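You operate a simulated robot arm through the tools that you are given. There is no shell and no other tool. Be economical: measure what you need, move in short steps, check, and stop when the job is done.

You run a simulated two-armed robot. Do the job below in one go: nothing can be reset, and whatever is moved stays where it is left.

Task
Take the cap off the clear bottle with a blue cap and lay it down on the top of the white cabinet.

It is judged by the outcome, as a careful person would: the job done as asked, and still so three seconds after it is handed in. It fails if anything else is knocked over, pushed out of place, dropped, spilled or broken. A push-on lid holds only when it is set on centred and level and pressed home; a screw cap is set on level and turned clockwise until tight.

Robot
Two 7-joint arms with two-finger parallel grippers on one trunk, on a base that drives. Base frame: it is fixed to the floor where the robot stands at the start and does not move with it; the origin is under the middle of the robot, x ahead of it, y to its left, z up. Readings come in mm, degrees, newtons and seconds.
The left shoulder is at the start at [49, 173, 1274], the right one opposite. With the tool pointing down near the work surface each hand reaches from about 200 to 680 mm from the robot's upright axis, wherever it stands, measured 20 degrees to its own side. Places, roughly: clear bottle with a blue cap (6x6x15 cm) [500, -200, 1000]. Payload 3.6 kg a hand.
Tool frame (each hand has its own): the origin (TCP) lies between the finger pads and is the grasp point; the fingertips stand 30 mm ahead of it; z points along the fingers, y is the line along which they close. Largest opening 110 mm; finger width 20, thickness 10; the body of the gripper, 48 by 112 mm, starts 55 mm behind the TCP.
Orientation is told as [roll, pitch, yaw] about the base's x, y, z axes, in that order, counted from this pose: with the fingers straight down and closing along the base's y, the tool's x points along the base's -x, its y along +y and its z along -z.

Tools
- The arms move only by the tool send_rows. It takes "left_moves", "right_moves" or both (then of equal length, played together; a hand with none holds still); each is a list of rows, each a list of 7 numbers: the finger opening in mm, from 0 to 110, then the shift along the tool's x, y, z in mm, then the turn, a rotation vector about the tool's x, y, z in rad. In form: [[claw, dx, dy, dz, wx, wy, wz], ...]. A call has 1 to 8 rows; each row is the pose to reach, as a shift and turn from the pose commanded when the call began, along the tool's axes at that moment. Each row takes 0.2 s and may step no farther than 50 mm and 8.6 degrees from the row before; otherwise, or with a gripper value out of range, the whole call is refused. A pose out of reach is approached as far as the arm can. The call stops where the force on the tool passes 40 N (or 10 N more than at its start, if that is more) or the arm is blocked; 0.2 s more then pass. The fingers move at their own pace (about 153 mm/s each) and stop on an object; they squeeze with about 30 N. The grip force told is the motor's: it shows also when the fingers shut on nothing. Time passes only in rows, and 0.2 s behind the last, so rows that repeat a pose let the fingers close. It gives the time, the measured TCP pose, the force on the tool (base axes), the opening and the grip force at its end, in the units of the frame above (readings bear some noise), with the torque about the TCP (base axes, N m) and any sound that the robot's microphone picked up.
- Cameras (640 x 400 px; columns grow to the right, rows downward): "scene" is now at [133, -32.2, 1457.6]; the picture's right is [-0.36, -0.93, 0.00], its down [-0.46, 0.18, -0.87] and it looks along [0.81, -0.31, -0.50] (base axes); focal length 270 px, centre (320, 200). "left" rides on the left gripper at [72, -17, -103] in its tool frame; the picture's right is [0.23, 0.97, 0.00], its down [-0.76, 0.18, -0.62] and it looks along [-0.61, 0.14, 0.78] (tool axes); focal length 222 px, centre (320, 200). "right" rides on the right gripper at [73, 17, -103] in its tool frame; the picture's right is [-0.23, 0.97, 0.00], its down [-0.76, -0.18, -0.62] and it looks along [-0.61, -0.14, 0.78] (tool axes); focal length 222 px, centre (320, 200). There is no depth. A picture from a camera that has moved, and an enlarged one, comes with that camera's place and axes in the base frame and with its lens.
- snapshot(camera): a new picture of that camera. The clock stands still meanwhile.
- lift_body(by): slides the trunk up (or, below 0, down) by that many mm; the arms and the scene camera ride with it, the base frame stays. It gives what a move gives, with no picture.
- base_move(legs): drives the robot by 1 to 6 legs, each [ahead, left, turn to the left] in mm, mm and degrees, along the robot's own axes; the way and the turn of a leg run together, so that a leg with both is an arc; at most 1500 mm and 180 degrees a leg. The arms and the cameras ride along, it lands a little off, and it stops where it bumps. It gives what a move gives.
- pan_tilt(pan, tilt): turns the head with the scene camera to pan (to the left, within 86 degrees either way) and tilt (down, from -29 to 69), counted from straight ahead of the robot. It gives what a move gives.
- inspect(camera, box): a new picture of the part [left, top, right, bottom] of that camera's present view, enlarged. The clock stands still meanwhile.
- close_job(): hands the job in; it is judged then, once.

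Go step by step. Nothing tells you exact positions but the pictures and the camera data: compare them with the known pose of the tool, close in by small moves and look again before you grip or let go. The budget is 120 turns and 88 pictures, counting those below and the enlarged ones. Unless the task says otherwise, let go and move clear before handing in, and close with one line.

The tools are called after "Call:" as a command line: name --argument value ..., lists and objects as JSON in quotes. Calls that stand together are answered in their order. send_rows: Moves the arms, as the interface text tells. Its arguments: {"type":"object","properties":{"left_moves":{"type":"array"},"right_moves":{"type":"array"}},"required":[]} The other tools are called the same way: lift_body (by) slides the trunk up or down; base_move (legs) drives the base; pan_tilt (pan, tilt) turns the head that bears the scene camera; snapshot (camera) takes a picture; inspect (camera, box) takes an enlarged picture of a part of a camera's view; close_job () hands the job in.

At the start:

```text
t: 0.0
left_ee_pos: [443.3, -16.9, 1304.4]
left_ee_rot: [0.0, 0.0, 0.1]
left_ft_force: [-0.7, -0.4, 1.0]
left_moment: [0.0, 0.0, 0.03]
left_finger_gap: 109.8
left_grasp_force: 0.1
right_ee_pos: [274.5, -306.3, 1248.7]
right_ee_rot: [0.0, 0.0, 0.1]
right_ft_force: [0.3, -0.8, 0.4]
right_moment: [0.02, 0.01, 0.01]
right_finger_gap: 110.2
right_grasp_force: 0.1
trunk travel left (down, up): [-389.0, 374.0]
robot x, y, heading: [-1.1, 4.0, 0.1]
head pan, tilt: [-21.3, 29.9]
```

scene: 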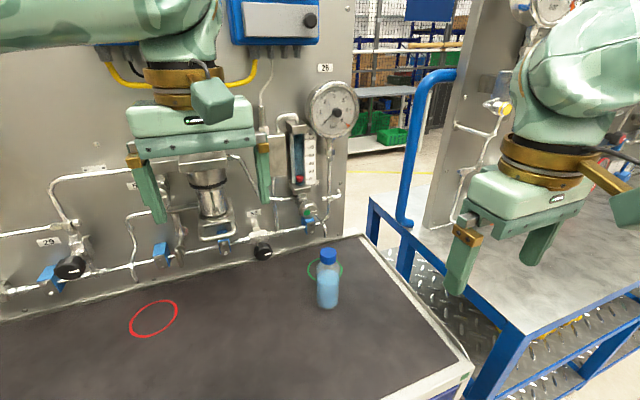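
right: 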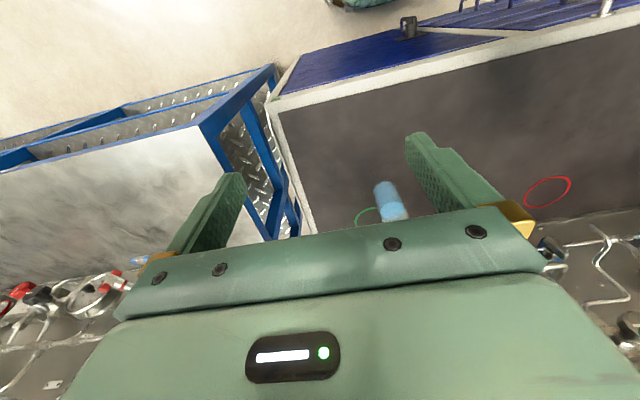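
left: 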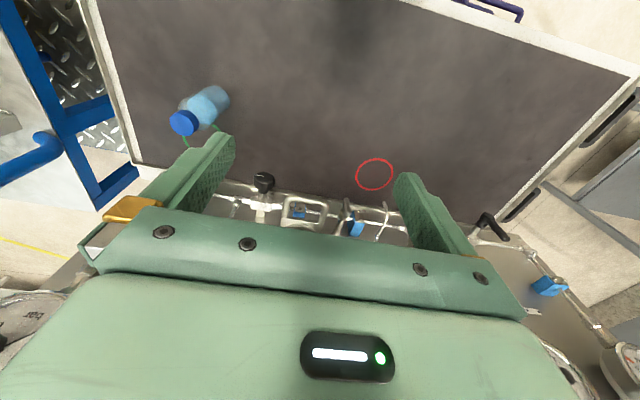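

The bottle with the blue cap stands near the right corner of the dark bench. I see no white cabinet yet, so I look around for it with the head.

Call:
inspect --camera "scene" --box '[270, 220, 390, 330]'

Call:
pan_tilt --pan 60 --tilt 30

Call:
snapshot --camera "scene"

Call:
pan_tilt --pan -80 --tilt 30

Call:
snapshot --camera "scene"

```text
3.64 times, centred on (330, 275) of scene
camera zoom: at [133.0, -32.2, 1457.6], right [-0.36, -0.93, 0.0], down [-0.46, 0.18, -0.87], along [0.81, -0.31, -0.5], focal length 983 px, centre (284, -73)
```

zoom: 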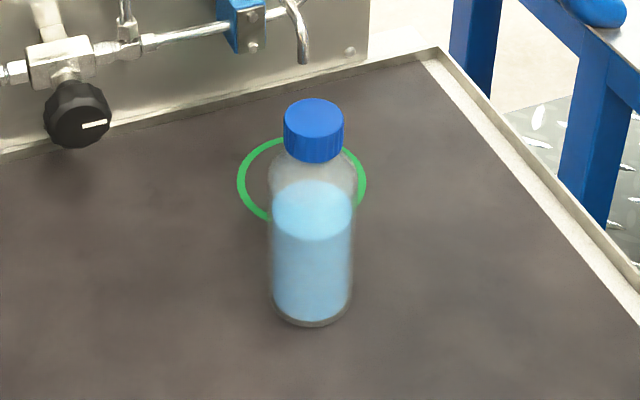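

```text
t: 1.6
left_ee_pos: [444.6, -17.3, 1305.6]
left_ee_rot: [0.0, 0.0, 0.1]
left_ft_force: [-0.1, 0.1, 0.1]
left_moment: [0.02, 0.01, 0.02]
left_finger_gap: 109.9
left_grasp_force: 0.1
right_ee_pos: [274.5, -306.4, 1249.7]
right_ee_rot: [0.1, 0.2, 0.1]
right_ft_force: [0.3, -0.3, 0.0]
right_moment: [0.01, -0.02, 0.02]
right_finger_gap: 110.0
right_grasp_force: 0.0
trunk travel left (down, up): [-389.0, 374.0]
robot x, y, heading: [-2.2, -2.0, 0.0]
head pan, tilt: [60.0, 30.0]
```

```text
83 pictures are left
camera scene: at [94.0, 79.0, 1457.5], right [0.87, -0.5, 0.0], down [-0.25, -0.43, -0.87], along [0.43, 0.75, -0.5], focal length 270 px, centre (320, 200)
```

scene: 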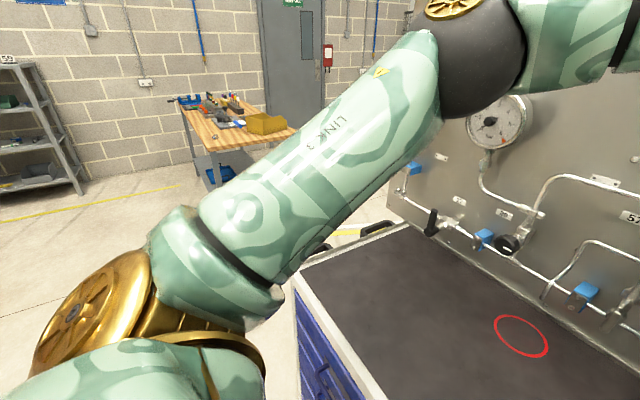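

```text
t: 3.8
left_ee_pos: [443.5, -17.1, 1304.5]
left_ee_rot: [0.0, -0.1, 0.1]
left_ft_force: [-1.2, -0.2, 0.4]
left_moment: [0.0, 0.01, -0.04]
left_finger_gap: 109.8
left_grasp_force: 0.1
right_ee_pos: [274.3, -304.7, 1248.2]
right_ee_rot: [0.1, 0.1, 0.2]
right_ft_force: [0.4, -0.4, -0.3]
right_moment: [-0.04, 0.02, -0.02]
right_finger_gap: 109.8
right_grasp_force: 0.1
trunk travel left (down, up): [-389.0, 374.0]
robot x, y, heading: [0.4, -0.2, -0.2]
head pan, tilt: [-80.0, 30.0]
```

```text
82 pictures are left
camera scene: at [64.4, -88.4, 1457.5], right [-0.98, -0.17, 0.0], down [-0.09, 0.49, -0.87], along [0.15, -0.85, -0.5], focal length 270 px, centre (320, 200)
```

scene: 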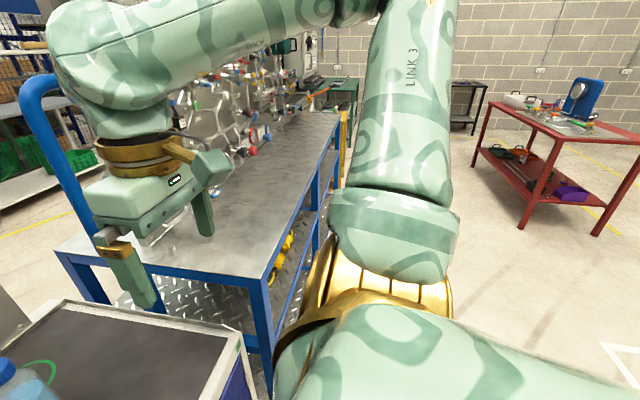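

No white cabinet in front or at the sides, so it may be behind me. I turn the base to look there.

Call:
pan_tilt --pan 86 --tilt 10

Call:
snapshot --camera "scene"

Call:
base_move --legs '[[0, 0, 60]]'

Call:
snapshot --camera "scene"

```text
t: 6.3
left_ee_pos: [444.7, -15.6, 1304.2]
left_ee_rot: [0.0, 0.0, 0.1]
left_ft_force: [-0.3, -0.4, 0.3]
left_moment: [-0.02, 0.0, 0.0]
left_finger_gap: 110.1
left_grasp_force: 0.0
right_ee_pos: [275.0, -305.9, 1247.4]
right_ee_rot: [0.1, 0.1, 0.1]
right_ft_force: [-0.3, -0.2, 0.2]
right_moment: [0.02, 0.01, 0.0]
right_finger_gap: 109.9
right_grasp_force: 0.0
trunk travel left (down, up): [-389.0, 374.0]
robot x, y, heading: [2.8, -3.6, -0.1]
head pan, tilt: [85.9, 10.0]
```

```text
81 pictures are left
camera scene: at [55.3, 93.4, 1489.8], right [1.0, -0.07, 0.0], down [-0.01, -0.17, -0.98], along [0.07, 0.98, -0.17], focal length 270 px, centre (320, 200)
```

scene: 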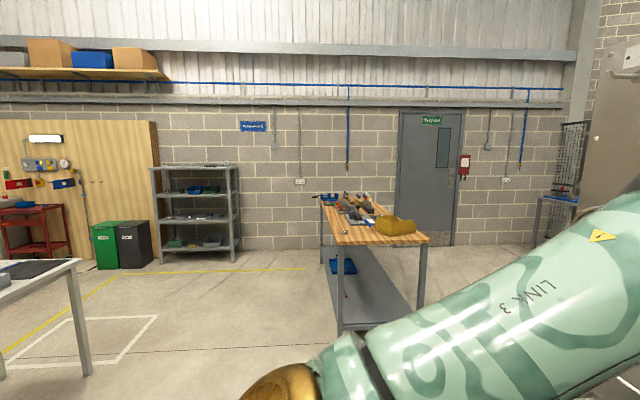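

```text
t: 9.4
left_ee_pos: [232.8, 378.0, 1305.0]
left_ee_rot: [0.0, -0.1, 60.3]
left_ft_force: [-0.6, -0.6, 0.0]
left_moment: [0.03, -0.02, 0.0]
left_finger_gap: 110.0
left_grasp_force: 0.0
right_ee_pos: [402.9, 86.8, 1249.0]
right_ee_rot: [0.1, 0.0, 60.3]
right_ft_force: [0.6, -0.4, 0.8]
right_moment: [0.04, 0.01, 0.0]
right_finger_gap: 110.0
right_grasp_force: 0.1
trunk travel left (down, up): [-389.0, 374.0]
robot x, y, heading: [-3.8, 3.2, 60.2]
head pan, tilt: [85.9, 10.0]
```

```text
80 pictures are left
camera scene: at [-52.3, 93.8, 1489.8], right [0.56, 0.83, 0.0], down [0.14, -0.1, -0.98], along [-0.82, 0.55, -0.17], focal length 270 px, centre (320, 200)
```

scene: 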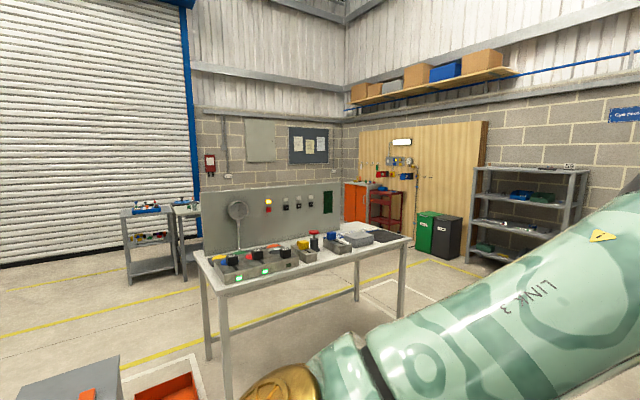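

Something box-like shows at the lower left. I turn further and tilt down.

Call:
base_move --legs '[[0, 0, 60]]'

Call:
pan_tilt --pan 60 --tilt 30

Call:
snapshot --camera "scene"

Call:
pan_tilt --pan 5 --tilt 30

Call:
snapshot --camera "scene"

```text
t: 12.4
left_ee_pos: [-210.4, 392.4, 1305.9]
left_ee_rot: [-0.1, 0.0, 120.5]
left_ft_force: [0.5, 0.1, 0.0]
left_moment: [0.01, -0.03, -0.03]
left_finger_gap: 110.1
left_grasp_force: 0.1
right_ee_pos: [126.1, 390.7, 1248.7]
right_ee_rot: [0.1, 0.1, 120.3]
right_ft_force: [1.0, 0.4, -0.3]
right_moment: [-0.03, -0.02, 0.0]
right_finger_gap: 110.1
right_grasp_force: 0.1
trunk travel left (down, up): [-389.0, 374.0]
robot x, y, heading: [0.7, 0.7, 120.7]
head pan, tilt: [85.9, 10.0]
```

```text
t: 13.3
left_ee_pos: [-209.8, 391.9, 1304.6]
left_ee_rot: [0.1, 0.1, 120.4]
left_ft_force: [-0.8, -0.6, -0.2]
left_moment: [0.03, -0.02, 0.0]
left_finger_gap: 110.1
left_grasp_force: 0.0
right_ee_pos: [125.2, 391.0, 1248.3]
right_ee_rot: [0.0, 0.1, 120.4]
right_ft_force: [-0.3, -0.1, 0.3]
right_moment: [-0.01, 0.01, -0.01]
right_finger_gap: 110.1
right_grasp_force: 0.0
trunk travel left (down, up): [-389.0, 374.0]
robot x, y, heading: [-5.1, -2.4, 120.3]
head pan, tilt: [60.0, 30.0]
```

```text
79 pictures are left
camera scene: at [-112.9, 41.3, 1457.5], right [-0.01, 1.0, 0.0], down [0.5, 0.0, -0.87], along [-0.87, -0.01, -0.5], focal length 270 px, centre (320, 200)
```

scene: 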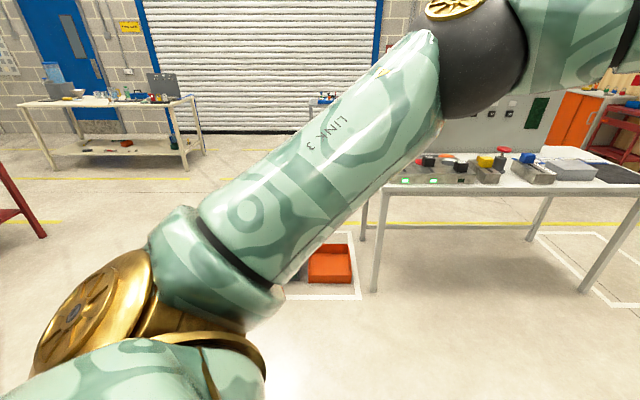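

```text
t: 14.6
left_ee_pos: [-210.3, 392.1, 1305.8]
left_ee_rot: [0.0, 0.0, 120.4]
left_ft_force: [-0.1, 0.2, 0.1]
left_moment: [0.02, 0.0, -0.04]
left_finger_gap: 109.9
left_grasp_force: 0.0
right_ee_pos: [125.7, 391.4, 1248.0]
right_ee_rot: [0.0, 0.1, 120.4]
right_ft_force: [-0.4, 0.0, 0.0]
right_moment: [0.0, -0.01, -0.03]
right_finger_gap: 110.2
right_grasp_force: 0.1
trunk travel left (down, up): [-389.0, 374.0]
robot x, y, heading: [-0.4, 2.0, 120.3]
head pan, tilt: [5.0, 30.0]
```

```text
78 pictures are left
camera scene: at [-74.8, 115.7, 1457.4], right [0.82, 0.58, 0.0], down [0.29, -0.41, -0.87], along [-0.5, 0.71, -0.5], focal length 270 px, centre (320, 200)
```

scene: 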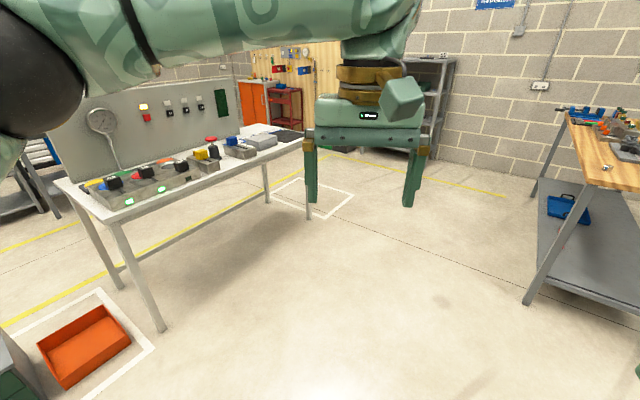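

A low cabinet stands behind the arm, beside the orange tray. I turn another 60° to see it clearly.

Call:
base_move --legs '[[0, 0, 60]]'

Call:
pan_tilt --pan 0 --tilt 35

Call:
snapshot --camera "scene"

Call:
pan_tilt --pan 80 --tilt 15

Call:
snapshot --camera "scene"

```text
t: 17.6
left_ee_pos: [-444.3, 8.2, 1304.5]
left_ee_rot: [-0.1, 0.0, -178.9]
left_ft_force: [-0.1, -0.6, -0.5]
left_moment: [0.0, -0.02, -0.01]
left_finger_gap: 110.1
left_grasp_force: 0.1
right_ee_pos: [-279.8, 301.1, 1249.1]
right_ee_rot: [0.1, 0.2, -178.8]
right_ft_force: [-0.6, -0.7, -0.5]
right_moment: [-0.02, -0.01, 0.02]
right_finger_gap: 110.0
right_grasp_force: 0.0
trunk travel left (down, up): [-389.0, 374.0]
robot x, y, heading: [-0.9, 0.3, -179.0]
head pan, tilt: [5.0, 30.0]
```

```text
t: 18.3
left_ee_pos: [-444.3, 7.5, 1304.9]
left_ee_rot: [0.0, 0.0, -178.9]
left_ft_force: [0.6, -0.1, -0.1]
left_moment: [0.01, 0.01, -0.02]
left_finger_gap: 110.0
left_grasp_force: 0.1
right_ee_pos: [-280.1, 300.5, 1248.1]
right_ee_rot: [0.1, 0.1, -178.8]
right_ft_force: [-0.9, -0.6, 0.5]
right_moment: [-0.03, 0.0, 0.02]
right_finger_gap: 109.8
right_grasp_force: 0.0
trunk travel left (down, up): [-389.0, 374.0]
robot x, y, heading: [1.8, 0.0, -178.9]
head pan, tilt: [0.0, 35.0]
```

```text
77 pictures are left
camera scene: at [-134.2, -1.6, 1449.7], right [-0.02, 1.0, 0.0], down [0.57, 0.01, -0.82], along [-0.82, -0.02, -0.57], focal length 270 px, centre (320, 200)
```

scene: 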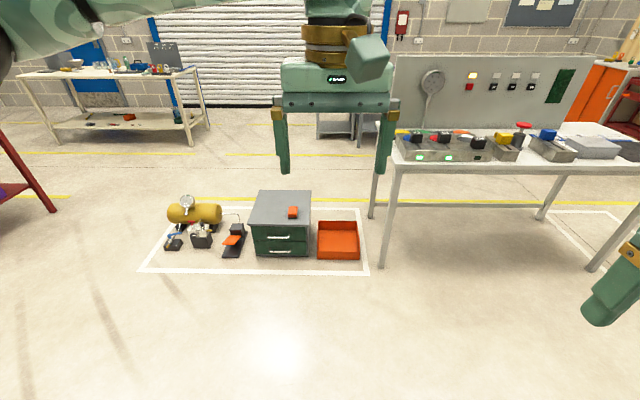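

```text
t: 19.8
left_ee_pos: [-444.3, 6.9, 1303.9]
left_ee_rot: [0.0, 0.0, -178.9]
left_ft_force: [-0.8, -0.4, -0.3]
left_moment: [0.01, 0.0, 0.01]
left_finger_gap: 109.6
left_grasp_force: 0.1
right_ee_pos: [-280.9, 302.4, 1248.3]
right_ee_rot: [0.1, 0.0, -178.7]
right_ft_force: [-0.4, 0.5, -0.2]
right_moment: [-0.01, -0.04, -0.01]
right_finger_gap: 110.2
right_grasp_force: 0.0
trunk travel left (down, up): [-389.0, 374.0]
robot x, y, heading: [-1.1, -1.9, -179.1]
head pan, tilt: [80.0, 15.0]
```

```text
76 pictures are left
camera scene: at [-60.6, -92.1, 1481.7], right [-0.99, 0.16, 0.0], down [0.04, 0.26, -0.97], along [-0.15, -0.95, -0.26], focal length 270 px, centre (320, 200)
```

scene: 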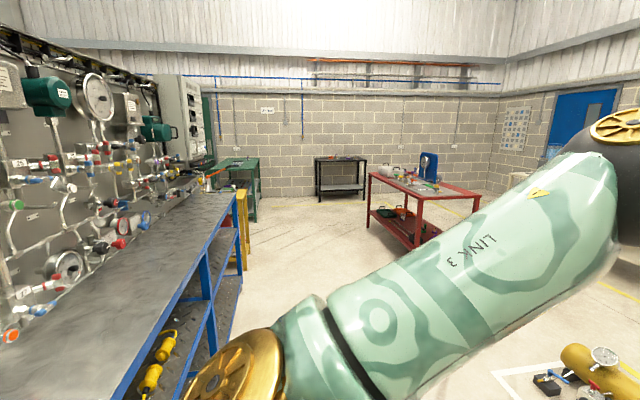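

There is no tall white cabinet here; the small floor unit is grey and green. The workbench itself has a white frame, so I turn back and step away to see its body.

Call:
base_move --legs '[[0, 0, -90], [0, 0, -89], [-400, 0, 0]]'

Call:
pan_tilt --pan -15 --tilt 40

Call:
snapshot --camera "scene"

Call:
pan_tilt --pan 10 --tilt 0

Call:
snapshot --camera "scene"

```text
t: 29.9
left_ee_pos: [39.8, -12.7, 1305.8]
left_ee_rot: [0.0, 0.0, 4.0]
left_ft_force: [0.2, 0.5, 0.7]
left_moment: [0.03, -0.04, 0.03]
left_finger_gap: 109.9
left_grasp_force: 0.0
right_ee_pos: [-108.8, -315.2, 1248.3]
right_ee_rot: [0.1, 0.0, 4.1]
right_ft_force: [-1.1, -0.7, 0.2]
right_moment: [-0.01, -0.01, 0.01]
right_finger_gap: 110.2
right_grasp_force: 0.1
trunk travel left (down, up): [-389.0, 374.0]
robot x, y, heading: [-404.7, -28.3, 3.9]
head pan, tilt: [80.0, 15.0]
```

```text
t: 31.6
left_ee_pos: [40.3, -12.7, 1304.2]
left_ee_rot: [0.0, -0.1, 4.1]
left_ft_force: [0.7, -0.3, -0.7]
left_moment: [-0.02, 0.0, -0.01]
left_finger_gap: 110.0
left_grasp_force: 0.0
right_ee_pos: [-108.6, -314.2, 1249.0]
right_ee_rot: [0.1, 0.0, 4.1]
right_ft_force: [-0.5, -0.2, -0.4]
right_moment: [0.01, 0.02, 0.02]
right_finger_gap: 109.7
right_grasp_force: 0.1
trunk travel left (down, up): [-389.0, 374.0]
robot x, y, heading: [-407.6, -29.6, 4.2]
head pan, tilt: [-15.0, 40.0]
```

```text
75 pictures are left
camera scene: at [-272.4, -39.9, 1442.1], right [-0.19, -0.98, 0.0], down [-0.63, 0.12, -0.77], along [0.75, -0.14, -0.64], focal length 270 px, centre (320, 200)
```

scene: 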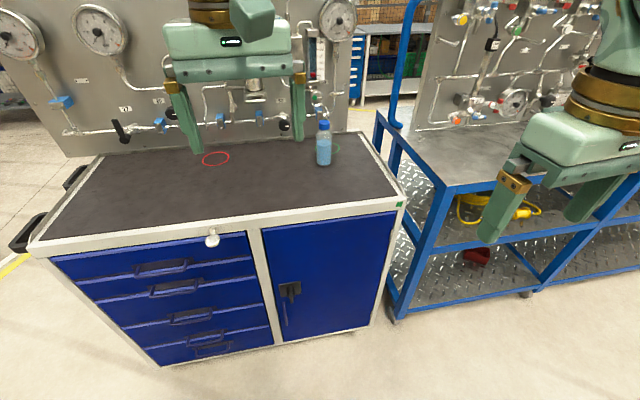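

```text
t: 32.7
left_ee_pos: [40.3, -13.5, 1305.0]
left_ee_rot: [0.0, 0.0, 4.0]
left_ft_force: [-0.2, 0.3, 0.4]
left_moment: [0.0, -0.01, -0.01]
left_finger_gap: 110.1
left_grasp_force: 0.1
right_ee_pos: [-109.1, -314.7, 1248.9]
right_ee_rot: [0.1, 0.1, 4.2]
right_ft_force: [0.2, -0.9, 0.1]
right_moment: [-0.03, -0.02, -0.01]
right_finger_gap: 109.9
right_grasp_force: 0.0
trunk travel left (down, up): [-389.0, 374.0]
robot x, y, heading: [-405.1, -25.7, 4.2]
head pan, tilt: [10.0, 0.0]
```

```text
74 pictures are left
camera scene: at [-268.5, -2.0, 1505.7], right [0.24, -0.97, 0.0], down [0.0, 0.0, -1.0], along [0.97, 0.24, 0.0], focal length 270 px, centre (320, 200)
```

scene: 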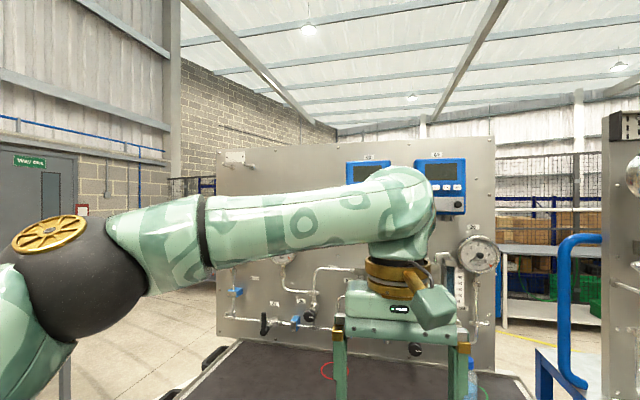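

The "white cabinet" is this white-framed unit with the blue drawers, the one the bottle stands on. I drive back to it, slightly to the right so that both hands reach the bottle.

Call:
base_move --legs '[[0, 0, -4.1], [405, -93, 0]]'

Call:
pan_tilt --pan -10 --tilt 45

Call:
snapshot --camera "scene"

Call:
snapshot --camera "left"

Call:
snapshot --camera "right"

```text
t: 35.7
left_ee_pos: [442.9, -130.1, 1305.0]
left_ee_rot: [0.0, 0.0, 0.6]
left_ft_force: [0.7, -0.2, 0.2]
left_moment: [-0.01, 0.02, 0.01]
left_finger_gap: 110.1
left_grasp_force: 0.0
right_ee_pos: [276.0, -421.5, 1249.3]
right_ee_rot: [0.1, 0.2, 0.7]
right_ft_force: [-0.1, -0.5, -0.6]
right_moment: [0.01, 0.01, 0.03]
right_finger_gap: 110.1
right_grasp_force: 0.1
trunk travel left (down, up): [-389.0, 374.0]
robot x, y, heading: [-0.4, -116.5, 0.7]
head pan, tilt: [10.0, 0.0]
```

```text
t: 36.8
left_ee_pos: [443.5, -129.9, 1305.7]
left_ee_rot: [0.0, 0.1, 0.6]
left_ft_force: [-0.9, 0.2, -0.3]
left_moment: [-0.01, 0.02, -0.01]
left_finger_gap: 109.9
left_grasp_force: 0.0
right_ee_pos: [276.0, -421.3, 1248.0]
right_ee_rot: [0.1, 0.1, 0.5]
right_ft_force: [-0.5, 0.4, -0.5]
right_moment: [-0.03, 0.0, 0.01]
right_finger_gap: 110.2
right_grasp_force: 0.1
trunk travel left (down, up): [-389.0, 374.0]
robot x, y, heading: [1.2, -115.1, 0.4]
head pan, tilt: [-10.0, 45.0]
```

```text
73 pictures are left
camera scene: at [127.4, -129.6, 1434.9], right [-0.16, -0.99, 0.0], down [-0.7, 0.12, -0.71], along [0.7, -0.12, -0.71], focal length 270 px, centre (320, 200)
```

scene: 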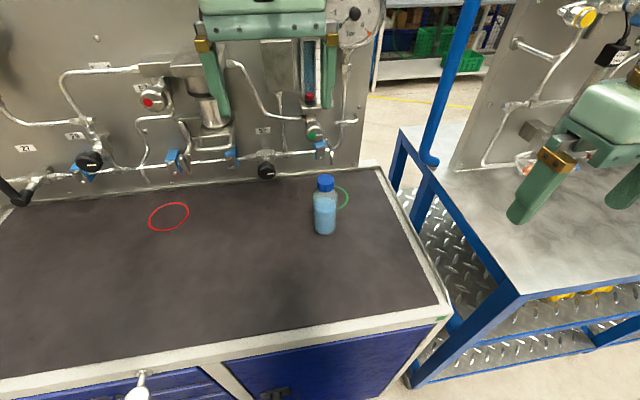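

```text
72 pictures are left
camera left: at [370.3, -147.4, 1407.3], right [-0.24, 0.97, 0.0], down [0.76, 0.18, 0.62], along [0.61, 0.15, -0.78], focal length 222 px, centre (320, 200)
```

left: 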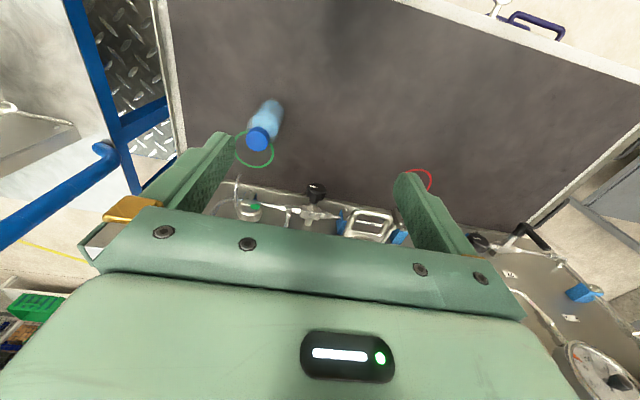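

```text
71 pictures are left
camera right: at [204.2, -405.6, 1350.5], right [0.22, 0.98, 0.0], down [0.76, -0.17, 0.62], along [0.61, -0.13, -0.78], focal length 222 px, centre (320, 200)
```

right: 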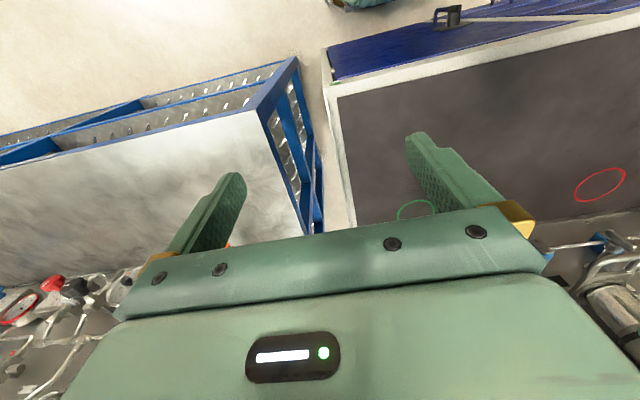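

The cap top comes out near [529, -208, 1082] and the bench near z 935. The left hand will hold the bottle body from the left at a tilt while the right hand unscrews from above, so I orient the left hand first.

Call:
send_rows --left_moves '[[110, 0, 5, 8, 0.0455, -0.0788, 0.0788], [110, 0, 10, 16, 0.091, -0.1577, 0.1577], [110, 0, 15, 25, 0.1365, -0.2365, 0.2365], [110, 0, 20, 33, 0.182, -0.3153, 0.3153], [110, 0, 25, 41, 0.2275, -0.3942, 0.3942], [110, 0, 30, 50, 0.273, -0.473, 0.473]]'

Call:
send_rows --left_moves '[[110, 0, 0, 0, 0.0455, -0.0788, 0.0788], [110, 0, 0, 0, 0.091, -0.1577, 0.1577], [110, 0, 0, 0, 0.1365, -0.2365, 0.2365], [110, 0, 0, 0, 0.182, -0.3153, 0.3153], [110, 0, 0, 0, 0.2275, -0.3942, 0.3942], [110, 0, 0, 0, 0.273, -0.473, 0.473]]'

Call:
snapshot --camera "scene"

```text
t: 38.2
left_ee_pos: [441.9, -99.4, 1255.1]
left_ee_rot: [-9.5, -29.8, -24.8]
left_ft_force: [0.2, -0.2, -0.6]
left_moment: [0.0, 0.03, 0.03]
left_finger_gap: 109.9
left_grasp_force: 0.1
right_ee_pos: [276.3, -420.3, 1248.8]
right_ee_rot: [-0.1, 0.0, 0.6]
right_ft_force: [-0.9, -1.3, 0.1]
right_moment: [-0.02, 0.04, -0.03]
right_finger_gap: 110.1
right_grasp_force: 0.1
trunk travel left (down, up): [-389.0, 374.0]
robot x, y, heading: [-1.9, -116.2, 0.6]
head pan, tilt: [-10.0, 45.0]
```

```text
t: 39.6
left_ee_pos: [441.3, -98.2, 1255.1]
left_ee_rot: [0.2, -60.1, -59.7]
left_ft_force: [-0.6, 0.6, 0.2]
left_moment: [0.01, 0.01, -0.04]
left_finger_gap: 110.0
left_grasp_force: 0.1
right_ee_pos: [277.4, -421.1, 1249.2]
right_ee_rot: [0.0, 0.0, 0.7]
right_ft_force: [0.3, -0.3, 0.6]
right_moment: [-0.02, -0.02, 0.0]
right_finger_gap: 110.1
right_grasp_force: 0.0
trunk travel left (down, up): [-389.0, 374.0]
robot x, y, heading: [-1.9, -116.6, 0.6]
head pan, tilt: [-10.0, 45.0]
```

```text
70 pictures are left
camera scene: at [127.4, -128.9, 1434.8], right [-0.16, -0.99, 0.0], down [-0.7, 0.12, -0.71], along [0.7, -0.12, -0.71], focal length 270 px, centre (320, 200)
```

scene: 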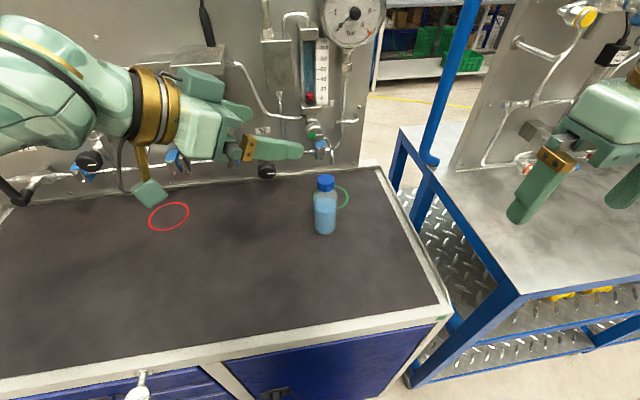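

The orientation is right. I lower the left hand to a stand-off about 130 mm short of the bottle.

Call:
send_rows --left_moves '[[110, 32, 4, 24, 0, 0, 0], [110, 64, 9, 49, 0, 0, 0], [110, 96, 13, 74, 0, 0, 0], [110, 128, 17, 98, 0, 0, 0], [110, 160, 22, 123, 0, 0, 0], [110, 160, 22, 123, 0, 0, 0]]'

Call:
snapshot --camera "scene"

Call:
snapshot --camera "left"

```text
t: 41.0
left_ee_pos: [475.1, -110.4, 1055.0]
left_ee_rot: [0.1, -60.0, -59.5]
left_ft_force: [-0.2, -0.9, 0.3]
left_moment: [-0.02, 0.0, 0.0]
left_finger_gap: 110.2
left_grasp_force: 0.0
right_ee_pos: [275.5, -420.8, 1249.3]
right_ee_rot: [0.1, 0.1, 0.6]
right_ft_force: [0.1, 0.8, 0.8]
right_moment: [0.01, 0.01, 0.01]
right_finger_gap: 110.0
right_grasp_force: 0.0
trunk travel left (down, up): [-389.0, 374.0]
robot x, y, heading: [-0.5, -114.8, 0.6]
head pan, tilt: [-10.0, 45.0]
```

```text
69 pictures are left
camera scene: at [126.9, -129.4, 1434.9], right [-0.16, -0.99, 0.0], down [-0.7, 0.12, -0.71], along [0.7, -0.12, -0.71], focal length 270 px, centre (320, 200)
```

scene: 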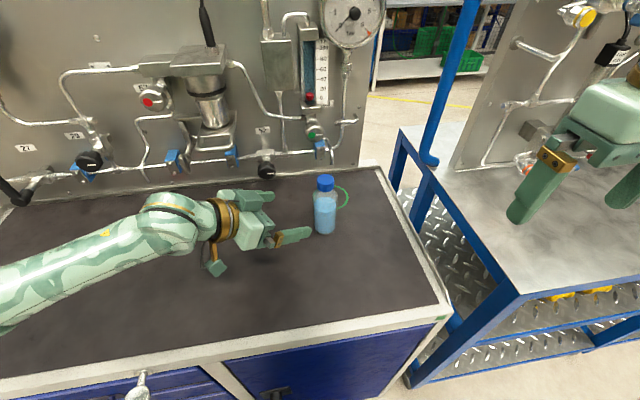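

```text
68 pictures are left
camera left: at [395.6, -10.3, 1043.5], right [0.78, 0.59, -0.2], down [0.07, 0.23, 0.97], along [0.62, -0.77, 0.13], focal length 222 px, centre (320, 200)
```

left: 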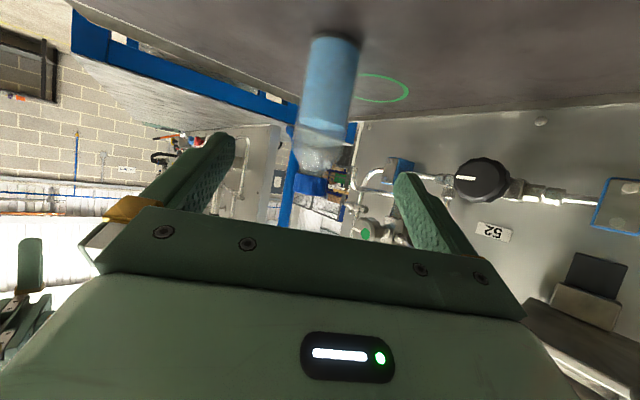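

The bottle is aligned with the left hand's approach line, about 107 mm away horizontally. I advance along the tool axis around its body, leaving the fingers open.

Call:
send_rows --left_moves '[[110, 0, 0, 30, 0, 0, 0], [110, 0, 0, 60, 0, 0, 0], [110, 0, 0, 90, 0, 0, 0], [110, 0, 0, 112, 0, 0, 0], [110, 0, 0, 122, 0, 0, 0], [110, 0, 0, 122, 0, 0, 0]]'

Call:
inspect --camera "scene" --box '[240, 150, 400, 250]'

Call:
snapshot --camera "left"

```text
t: 42.4
left_ee_pos: [529.1, -202.4, 994.1]
left_ee_rot: [0.0, -59.9, -59.5]
left_ft_force: [0.3, 0.2, 0.1]
left_moment: [-0.02, 0.0, 0.0]
left_finger_gap: 109.9
left_grasp_force: 0.0
right_ee_pos: [275.0, -420.2, 1249.1]
right_ee_rot: [0.1, 0.1, 0.5]
right_ft_force: [1.1, 0.4, 0.1]
right_moment: [0.0, -0.01, 0.03]
right_finger_gap: 110.0
right_grasp_force: 0.0
trunk travel left (down, up): [-389.0, 374.0]
robot x, y, heading: [-2.4, -114.9, 0.7]
head pan, tilt: [-10.0, 45.0]
```

```text
4.00 times, centred on (320, 200) of scene
camera zoom: at [127.2, -129.5, 1434.8], right [-0.16, -0.99, 0.0], down [-0.7, 0.12, -0.71], along [0.7, -0.12, -0.71], focal length 1081 px, centre (320, 200)
```

zoom: 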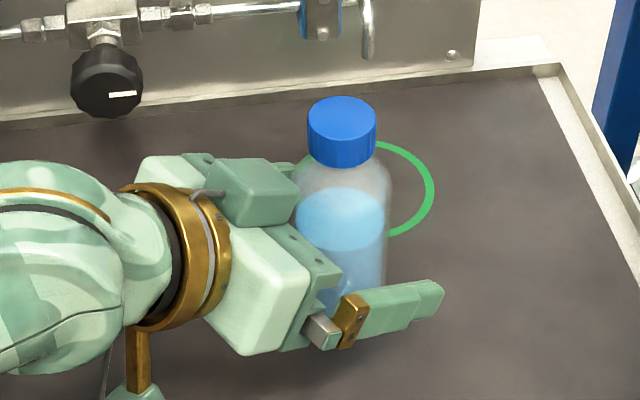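

```text
66 pictures are left
camera left: at [450.1, -102.1, 981.4], right [0.78, 0.59, -0.2], down [0.07, 0.23, 0.97], along [0.62, -0.77, 0.13], focal length 222 px, centre (320, 200)
```

left: 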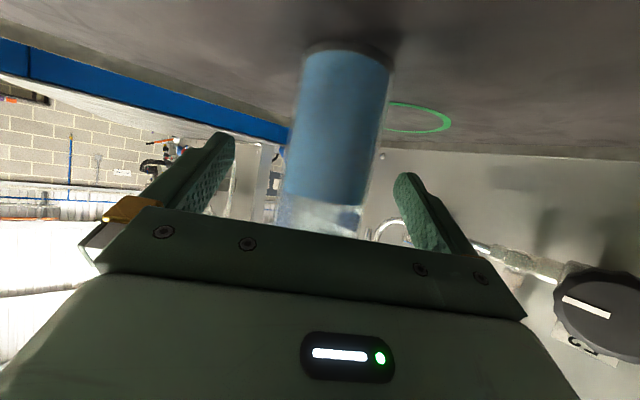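

The bottle axis looks about 7 mm to the tool's +y and 11 mm further on. I correct for that and then close gently on the body.

Call:
send_rows --left_moves '[[110, -5.5, 6.5, 9.5, 0, 0, 0], [110, -5.5, 6.5, 9.5, 0, 0, 0]]'

Call:
snapshot --camera "left"

```text
t: 43.0
left_ee_pos: [539.3, -208.0, 993.0]
left_ee_rot: [0.0, -60.0, -59.4]
left_ft_force: [0.9, -0.1, 0.0]
left_moment: [0.04, -0.04, 0.02]
left_finger_gap: 109.8
left_grasp_force: 0.0
right_ee_pos: [275.2, -421.2, 1248.5]
right_ee_rot: [-0.1, 0.1, 0.7]
right_ft_force: [0.2, 0.9, -0.1]
right_moment: [0.01, 0.0, 0.0]
right_finger_gap: 110.0
right_grasp_force: 0.1
trunk travel left (down, up): [-389.0, 374.0]
robot x, y, heading: [-3.9, -113.2, 0.7]
head pan, tilt: [-10.0, 45.0]
```

```text
65 pictures are left
camera left: at [460.4, -107.8, 982.0], right [0.78, 0.59, -0.2], down [0.07, 0.23, 0.97], along [0.62, -0.77, 0.13], focal length 222 px, centre (320, 200)
```

left: 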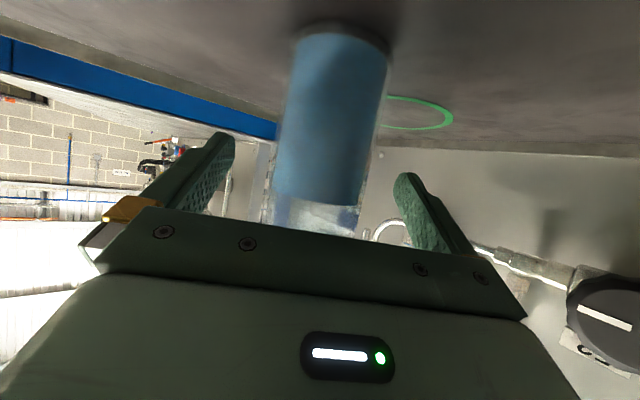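

The bottle is now centred between the pads. I close the left fingers on it.

Call:
send_rows --left_moves '[[80, 0, 0, 0, 0, 0, 0], [66, 0, 0, 0, 0, 0, 0], [58, 0, 0, 0, 0, 0, 0], [50, 0, 0, 0, 0, 0, 0], [40, 0, 0, 0, 0, 0, 0]]'

Call:
inspect --camera "scene" --box '[240, 150, 400, 250]'

Call:
snapshot --camera "left"

```text
t: 44.2
left_ee_pos: [538.9, -208.1, 994.7]
left_ee_rot: [0.0, -60.1, -59.5]
left_ft_force: [-1.7, -2.0, 0.3]
left_moment: [-0.12, 0.03, -0.05]
left_finger_gap: 54.9
left_grasp_force: 30.1
right_ee_pos: [275.3, -421.9, 1248.5]
right_ee_rot: [0.1, 0.1, 0.6]
right_ft_force: [-0.3, -0.5, 0.6]
right_moment: [0.02, 0.0, 0.01]
right_finger_gap: 110.1
right_grasp_force: 0.0
trunk travel left (down, up): [-389.0, 374.0]
robot x, y, heading: [-8.5, -119.0, 0.5]
head pan, tilt: [-10.0, 45.0]
```

```text
4.00 times, centred on (320, 200) of scene
camera zoom: at [126.9, -129.8, 1434.9], right [-0.16, -0.99, 0.0], down [-0.7, 0.12, -0.71], along [0.7, -0.12, -0.71], focal length 1081 px, centre (320, 200)
```

zoom: 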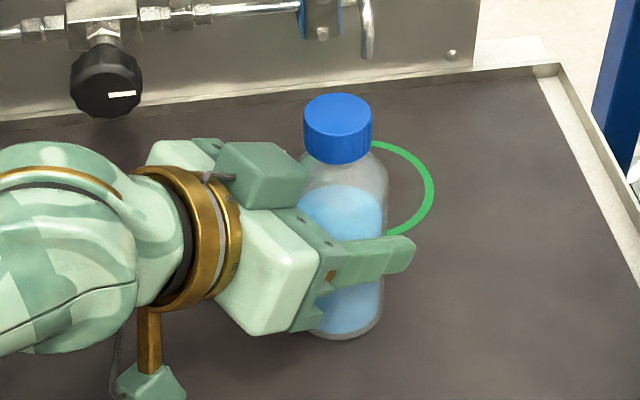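

```text
63 pictures are left
camera left: at [460.2, -108.4, 982.2], right [0.78, 0.59, -0.2], down [0.07, 0.23, 0.97], along [0.62, -0.77, 0.13], focal length 222 px, centre (320, 200)
```

left: 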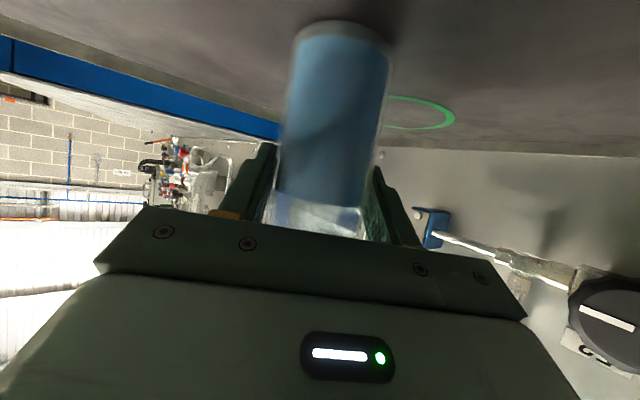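

The bottle is firmly held (55 mm wide) and still upright. Next I bring the right hand above the cap at about [540, -209], well clear in height.

Call:
send_rows --right_moves '[[100, -33, 26, 0, 0, 0, 0], [90, -67, 52, 0, 0, 0, 0], [80, -100, 78, 0, 0, 0, 0], [80, -134, 105, 10, 0, 0, 0], [80, -167, 131, 20, 0, 0, 0], [80, -200, 157, 30, 0, 0, 0], [80, -234, 183, 40, 0, 0, 0], [80, -267, 209, 50, 0, 0, 0]]'

Call:
snapshot --camera "right"

Call:
snapshot --camera "scene"

```text
t: 46.0
left_ee_pos: [539.8, -207.6, 994.1]
left_ee_rot: [0.2, -59.9, -59.5]
left_ft_force: [0.2, 1.8, 0.9]
left_moment: [0.08, -0.06, 0.01]
left_finger_gap: 54.8
left_grasp_force: 30.8
right_ee_pos: [480.9, -269.7, 1213.8]
right_ee_rot: [0.1, 0.0, 0.5]
right_ft_force: [0.7, -0.4, -0.8]
right_moment: [-0.02, -0.02, 0.05]
right_finger_gap: 79.9
right_grasp_force: 0.1
right hand out of reach, approached as far as the arm can: row 6, 7, 8
trunk travel left (down, up): [-389.0, 374.0]
robot x, y, heading: [-0.8, -120.9, 0.6]
head pan, tilt: [-10.0, 45.0]
```

```text
62 pictures are left
camera right: at [408.3, -254.2, 1314.3], right [0.22, 0.98, 0.0], down [0.76, -0.17, 0.62], along [0.61, -0.14, -0.78], focal length 222 px, centre (320, 200)
```

right: 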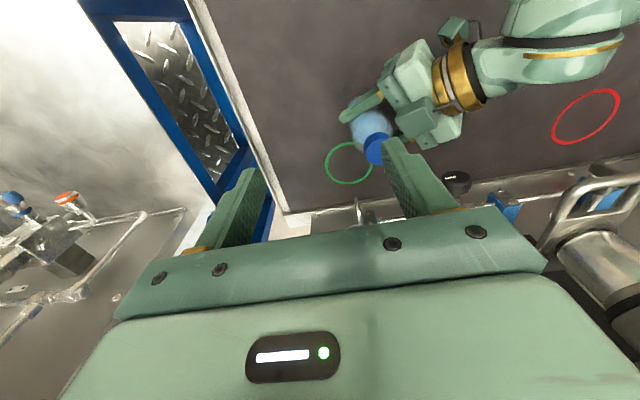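

```text
61 pictures are left
camera scene: at [127.4, -129.6, 1434.8], right [-0.16, -0.99, 0.0], down [-0.7, 0.12, -0.71], along [0.7, -0.12, -0.71], focal length 270 px, centre (320, 200)
```

scene: 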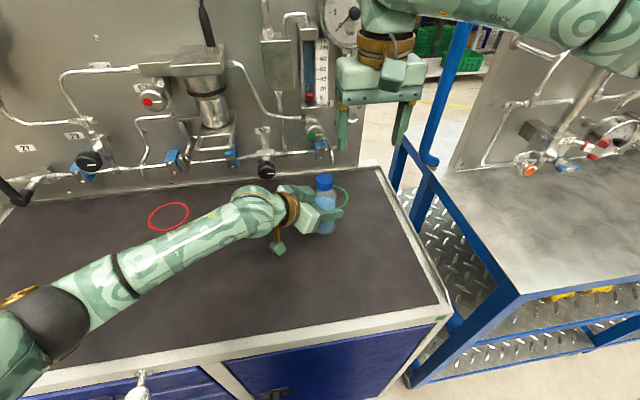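

At this height the arm runs short. I go lower first, as the wrist then sits nearer shoulder level, and check what the reach gives.

Call:
send_rows --right_moves '[[80, 0, 0, 20, 0, 0, 0], [80, 0, 0, 40, 0, 0, 0], [80, 0, 0, 60, 0, 0, 0], [80, 0, 0, 80, 0, 0, 0]]'

```text
t: 47.0
left_ee_pos: [540.0, -207.2, 993.6]
left_ee_rot: [0.0, -60.0, -59.3]
left_ft_force: [-1.0, 0.2, -1.3]
left_moment: [0.0, -0.04, 0.01]
left_finger_gap: 54.8
left_grasp_force: 30.3
right_ee_pos: [480.0, -271.3, 1131.5]
right_ee_rot: [0.1, 0.1, 0.6]
right_ft_force: [-0.9, 0.0, -0.2]
right_moment: [-0.04, -0.03, 0.0]
right_finger_gap: 80.1
right_grasp_force: 0.0
trunk travel left (down, up): [-389.0, 374.0]
robot x, y, heading: [-6.5, -113.7, 0.4]
head pan, tilt: [-10.0, 45.0]
```

Now I move across over the cap at this height, with the fingertips about 25 mm above the cap top.

Call:
send_rows --right_moves '[[80, -15, 15, 0, 0, 0, 0], [80, -30, 31, 0, 0, 0, 0], [80, -45, 46, 0, 0, 0, 0], [80, -60, 61, 0, 0, 0, 0], [80, -60, 61, 0, 0, 0, 0]]'

Call:
snapshot --camera "right"

Call:
snapshot --camera "scene"

```text
t: 48.2
left_ee_pos: [540.0, -208.5, 994.0]
left_ee_rot: [0.0, -60.0, -59.4]
left_ft_force: [-1.6, -0.9, 1.0]
left_moment: [-0.06, 0.01, 0.0]
left_finger_gap: 54.4
left_grasp_force: 29.8
right_ee_pos: [486.0, -272.6, 1137.3]
right_ee_rot: [0.1, 0.0, 0.6]
right_ft_force: [0.3, -0.2, -0.5]
right_moment: [-0.02, 0.0, 0.0]
right_finger_gap: 80.0
right_grasp_force: 0.0
right hand out of reach, approached as far as the arm can: row 1, 2, 3, 4, 5
trunk travel left (down, up): [-389.0, 374.0]
robot x, y, heading: [1.3, -116.2, 0.8]
head pan, tilt: [-10.0, 45.0]
```

```text
60 pictures are left
camera right: at [414.8, -257.2, 1239.2], right [0.22, 0.98, 0.0], down [0.76, -0.17, 0.62], along [0.61, -0.13, -0.78], focal length 222 px, centre (320, 200)
```

right: 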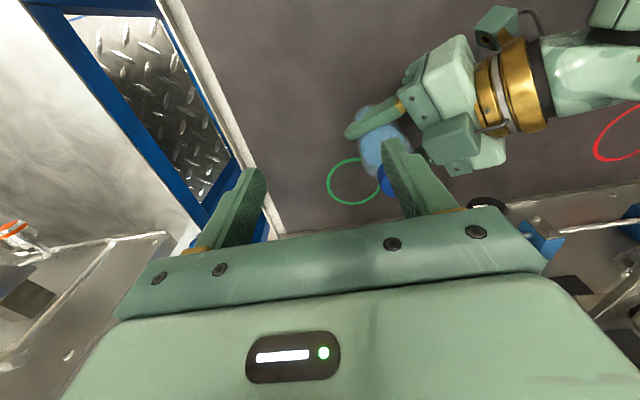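

```text
59 pictures are left
camera scene: at [127.6, -129.6, 1434.8], right [-0.16, -0.99, 0.0], down [-0.7, 0.12, -0.71], along [0.7, -0.12, -0.71], focal length 270 px, centre (320, 200)
```

scene: 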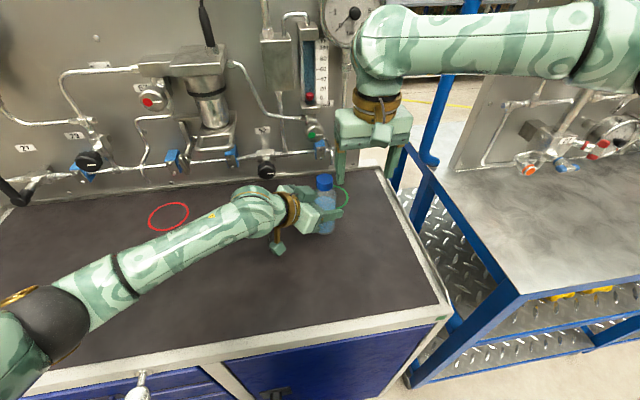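

The arm still stalls, perhaps on a joint limit rather than distance. I test a pure forward move.

Call:
send_rows --right_moves '[[80, -15, 0, 0, 0, 0, 0], [80, -30, 0, 0, 0, 0, 0]]'

Call:
send_rows --right_moves '[[80, 0, 15, 0, 0, 0, 0], [80, 0, 30, 0, 0, 0, 0]]'

```text
t: 48.8
left_ee_pos: [538.5, -206.5, 993.6]
left_ee_rot: [0.1, -60.1, -59.4]
left_ft_force: [0.1, 0.1, 0.3]
left_moment: [-0.01, -0.02, 0.03]
left_finger_gap: 54.9
left_grasp_force: 30.4
right_ee_pos: [504.8, -286.5, 1140.7]
right_ee_rot: [0.2, 0.1, 0.6]
right_ft_force: [0.2, 0.1, -0.1]
right_moment: [-0.04, 0.0, 0.02]
right_finger_gap: 79.9
right_grasp_force: 0.1
right hand out of reach, approached as far as the arm can: row 1, 2
trunk travel left (down, up): [-389.0, 374.0]
robot x, y, heading: [-1.4, -115.9, 0.6]
head pan, tilt: [-10.0, 45.0]
```

```text
t: 49.4
left_ee_pos: [539.2, -207.5, 993.3]
left_ee_rot: [0.0, -60.1, -59.4]
left_ft_force: [0.1, 0.7, 0.7]
left_moment: [-0.01, -0.04, 0.0]
left_finger_gap: 54.4
left_grasp_force: 29.8
right_ee_pos: [493.9, -277.3, 1140.3]
right_ee_rot: [0.1, 0.0, 0.6]
right_ft_force: [-0.2, -0.4, -0.5]
right_moment: [0.0, 0.03, 0.01]
right_finger_gap: 79.9
right_grasp_force: 0.1
right hand out of reach, approached as far as the arm can: row 1, 2
trunk travel left (down, up): [-389.0, 374.0]
robot x, y, heading: [-0.8, -118.1, 0.5]
head pan, tilt: [-10.0, 45.0]
```

The limit acts along one direction, so it looks like a wrist joint. I try whether another yaw frees it.

Call:
send_rows --right_moves '[[80, 0, 0, 0, 0, 0, -0.14], [80, 0, 0, 0, 0, 0, -0.28], [80, 0, 0, 0, 0, 0, -0.42], [80, 0, 15, 0, 0, 0, -0.42], [80, -15, 30, 0, 0, 0, -0.42], [80, -30, 45, 0, 0, 0, -0.42]]'

```text
t: 50.8
left_ee_pos: [539.7, -207.6, 993.5]
left_ee_rot: [0.0, -60.0, -59.4]
left_ft_force: [-0.3, -0.4, -0.1]
left_moment: [0.0, 0.02, 0.01]
left_finger_gap: 54.8
left_grasp_force: 30.3
right_ee_pos: [488.5, -273.3, 1144.0]
right_ee_rot: [0.1, 0.0, 24.7]
right_ft_force: [-1.0, 0.3, 0.7]
right_moment: [-0.01, 0.02, -0.01]
right_finger_gap: 79.8
right_grasp_force: 0.0
right hand out of reach, approached as far as the arm can: row 4, 5, 6
trunk travel left (down, up): [-389.0, 374.0]
robot x, y, heading: [-3.1, -117.3, 0.9]
head pan, tilt: [-10.0, 45.0]
```

Yaw is not the limit; the elbow posture seems stuck. I pull the right hand back towards me and inward, then go forward along a different path.

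Call:
send_rows --right_moves '[[80, 30, 27, -20, 0, 0, 0.084], [80, 59, 54, -40, 0, 0, 0.168], [80, 89, 80, -50, 0, 0, 0.252], [80, 118, 107, -50, 0, 0, 0.336], [80, 148, 134, -50, 0, 0, 0.42], [80, 148, 134, -50, 0, 0, 0.42]]'

Call:
send_rows --right_moves '[[80, -30, 0, 10, 0, 0, 0], [80, -60, 0, 20, 0, 0, 0], [80, -90, 0, 30, 0, 0, 0], [80, -120, 0, 40, 0, 0, 0], [80, -150, 0, 50, 0, 0, 0], [80, -180, 0, 60, 0, 0, 0], [80, -210, 0, 65, 0, 0, 0], [80, -240, 0, 65, 0, 0, 0]]'

Call:
snapshot --camera "scene"

```text
t: 52.2
left_ee_pos: [539.6, -208.7, 993.3]
left_ee_rot: [0.0, -60.0, -59.4]
left_ft_force: [0.1, 1.0, 0.0]
left_moment: [0.04, 0.01, 0.0]
left_finger_gap: 54.6
left_grasp_force: 30.2
right_ee_pos: [298.3, -213.8, 1194.3]
right_ee_rot: [0.1, 0.1, 0.6]
right_ft_force: [-0.7, 0.6, -0.4]
right_moment: [-0.02, 0.0, -0.01]
right_finger_gap: 79.9
right_grasp_force: 0.0
trunk travel left (down, up): [-389.0, 374.0]
robot x, y, heading: [-1.7, -120.4, 0.5]
head pan, tilt: [-10.0, 45.0]
```

```text
t: 54.0
left_ee_pos: [540.2, -207.5, 992.7]
left_ee_rot: [0.0, -59.9, -59.5]
left_ft_force: [-0.3, 0.6, -0.3]
left_moment: [-0.03, 0.02, 0.0]
left_finger_gap: 54.7
left_grasp_force: 29.6
right_ee_pos: [491.2, -275.7, 1136.7]
right_ee_rot: [0.3, 0.1, 0.8]
right_ft_force: [0.0, 0.2, -0.1]
right_moment: [-0.01, -0.02, 0.0]
right_finger_gap: 80.0
right_grasp_force: 0.0
right hand out of reach, approached as far as the arm can: row 2, 3, 4, 5, 6, 7, 8
trunk travel left (down, up): [-389.0, 374.0]
robot x, y, heading: [0.5, -118.1, 0.4]
head pan, tilt: [-10.0, 45.0]
```

```text
58 pictures are left
camera scene: at [127.1, -129.4, 1434.8], right [-0.16, -0.99, 0.0], down [-0.7, 0.12, -0.71], along [0.7, -0.12, -0.71], focal length 270 px, centre (320, 200)
```

scene: 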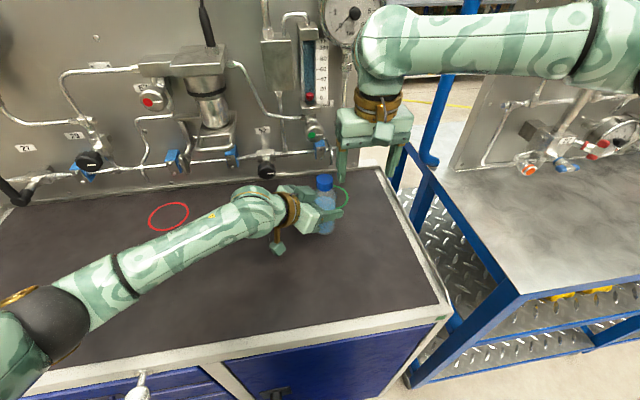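

The right hand reaches better when the bottle lies further to its own side, so my shift to the right was the wrong choice. I release the bottle, back both hands off, and drive the base left again.

Call:
send_rows --right_moves '[[80, 32, -21, -20, 0, 0, 0], [80, 64, -42, -40, 0, 0, 0], [80, 95, -62, -63, 0, 0, 0], [80, 127, -83, -63, 0, 0, 0], [80, 158, -104, -63, 0, 0, 0], [80, 190, -124, -63, 0, 0, 0]]'

Call:
send_rows --left_moves '[[70, 0, 0, 0, 0, 0, 0], [90, 0, 0, 0, 0, 0, 0], [110, 0, 0, 0, 0, 0, 0], [110, 0, 0, -30, 0, 0, 0], [110, 0, 0, -65, 0, 0, 0], [110, 0, 0, -100, 0, 0, 0], [110, 0, 0, -135, 0, 0, 0]]'

Call:
inspect --camera "scene" --box '[240, 150, 400, 250]'

Call:
base_move --legs '[[0, 127, 2.5]]'

```text
t: 55.4
left_ee_pos: [538.6, -208.2, 994.9]
left_ee_rot: [0.2, -59.9, -59.5]
left_ft_force: [-1.0, 0.6, -0.1]
left_moment: [0.02, 0.0, 0.01]
left_finger_gap: 54.8
left_grasp_force: 30.1
right_ee_pos: [300.3, -399.9, 1200.0]
right_ee_rot: [0.1, 0.0, 0.6]
right_ft_force: [-0.9, -0.4, -1.5]
right_moment: [0.04, -0.06, 0.01]
right_finger_gap: 80.0
right_grasp_force: 0.0
trunk travel left (down, up): [-389.0, 374.0]
robot x, y, heading: [1.0, -119.2, 0.5]
head pan, tilt: [-10.0, 45.0]
```

```text
t: 57.0
left_ee_pos: [479.6, -105.2, 1062.0]
left_ee_rot: [-0.1, -60.0, -59.3]
left_ft_force: [0.0, 0.9, 0.5]
left_moment: [0.01, 0.0, 0.03]
left_finger_gap: 110.0
left_grasp_force: 0.0
right_ee_pos: [302.9, -398.7, 1199.9]
right_ee_rot: [0.1, 0.0, 0.6]
right_ft_force: [0.3, -0.2, -0.6]
right_moment: [-0.05, -0.05, 0.01]
right_finger_gap: 80.0
right_grasp_force: 0.1
trunk travel left (down, up): [-389.0, 374.0]
robot x, y, heading: [0.0, -118.1, 0.4]
head pan, tilt: [-10.0, 45.0]
```

```text
4.00 times, centred on (320, 200) of scene
camera zoom: at [126.6, -128.6, 1434.9], right [-0.16, -0.99, 0.0], down [-0.7, 0.12, -0.71], along [0.7, -0.12, -0.71], focal length 1081 px, centre (320, 200)
```

zoom: 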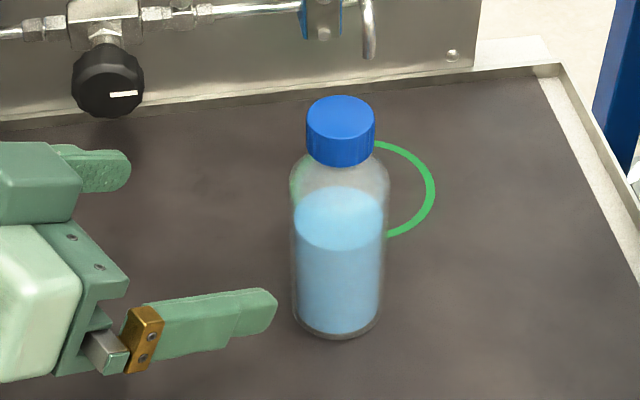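

```text
t: 58.3
left_ee_pos: [475.6, 39.8, 1060.5]
left_ee_rot: [0.0, -60.1, -57.1]
left_ft_force: [-0.8, 0.2, 0.0]
left_moment: [-0.02, -0.02, 0.0]
left_finger_gap: 110.3
left_grasp_force: 0.1
right_ee_pos: [310.8, -261.4, 1198.8]
right_ee_rot: [-0.1, 0.1, 3.0]
right_ft_force: [-0.3, -0.3, -0.3]
right_moment: [-0.01, 0.03, 0.0]
right_finger_gap: 79.8
right_grasp_force: 0.0
trunk travel left (down, up): [-389.0, 374.0]
robot x, y, heading: [-6.0, 6.9, 2.9]
head pan, tilt: [-10.0, 45.0]
```

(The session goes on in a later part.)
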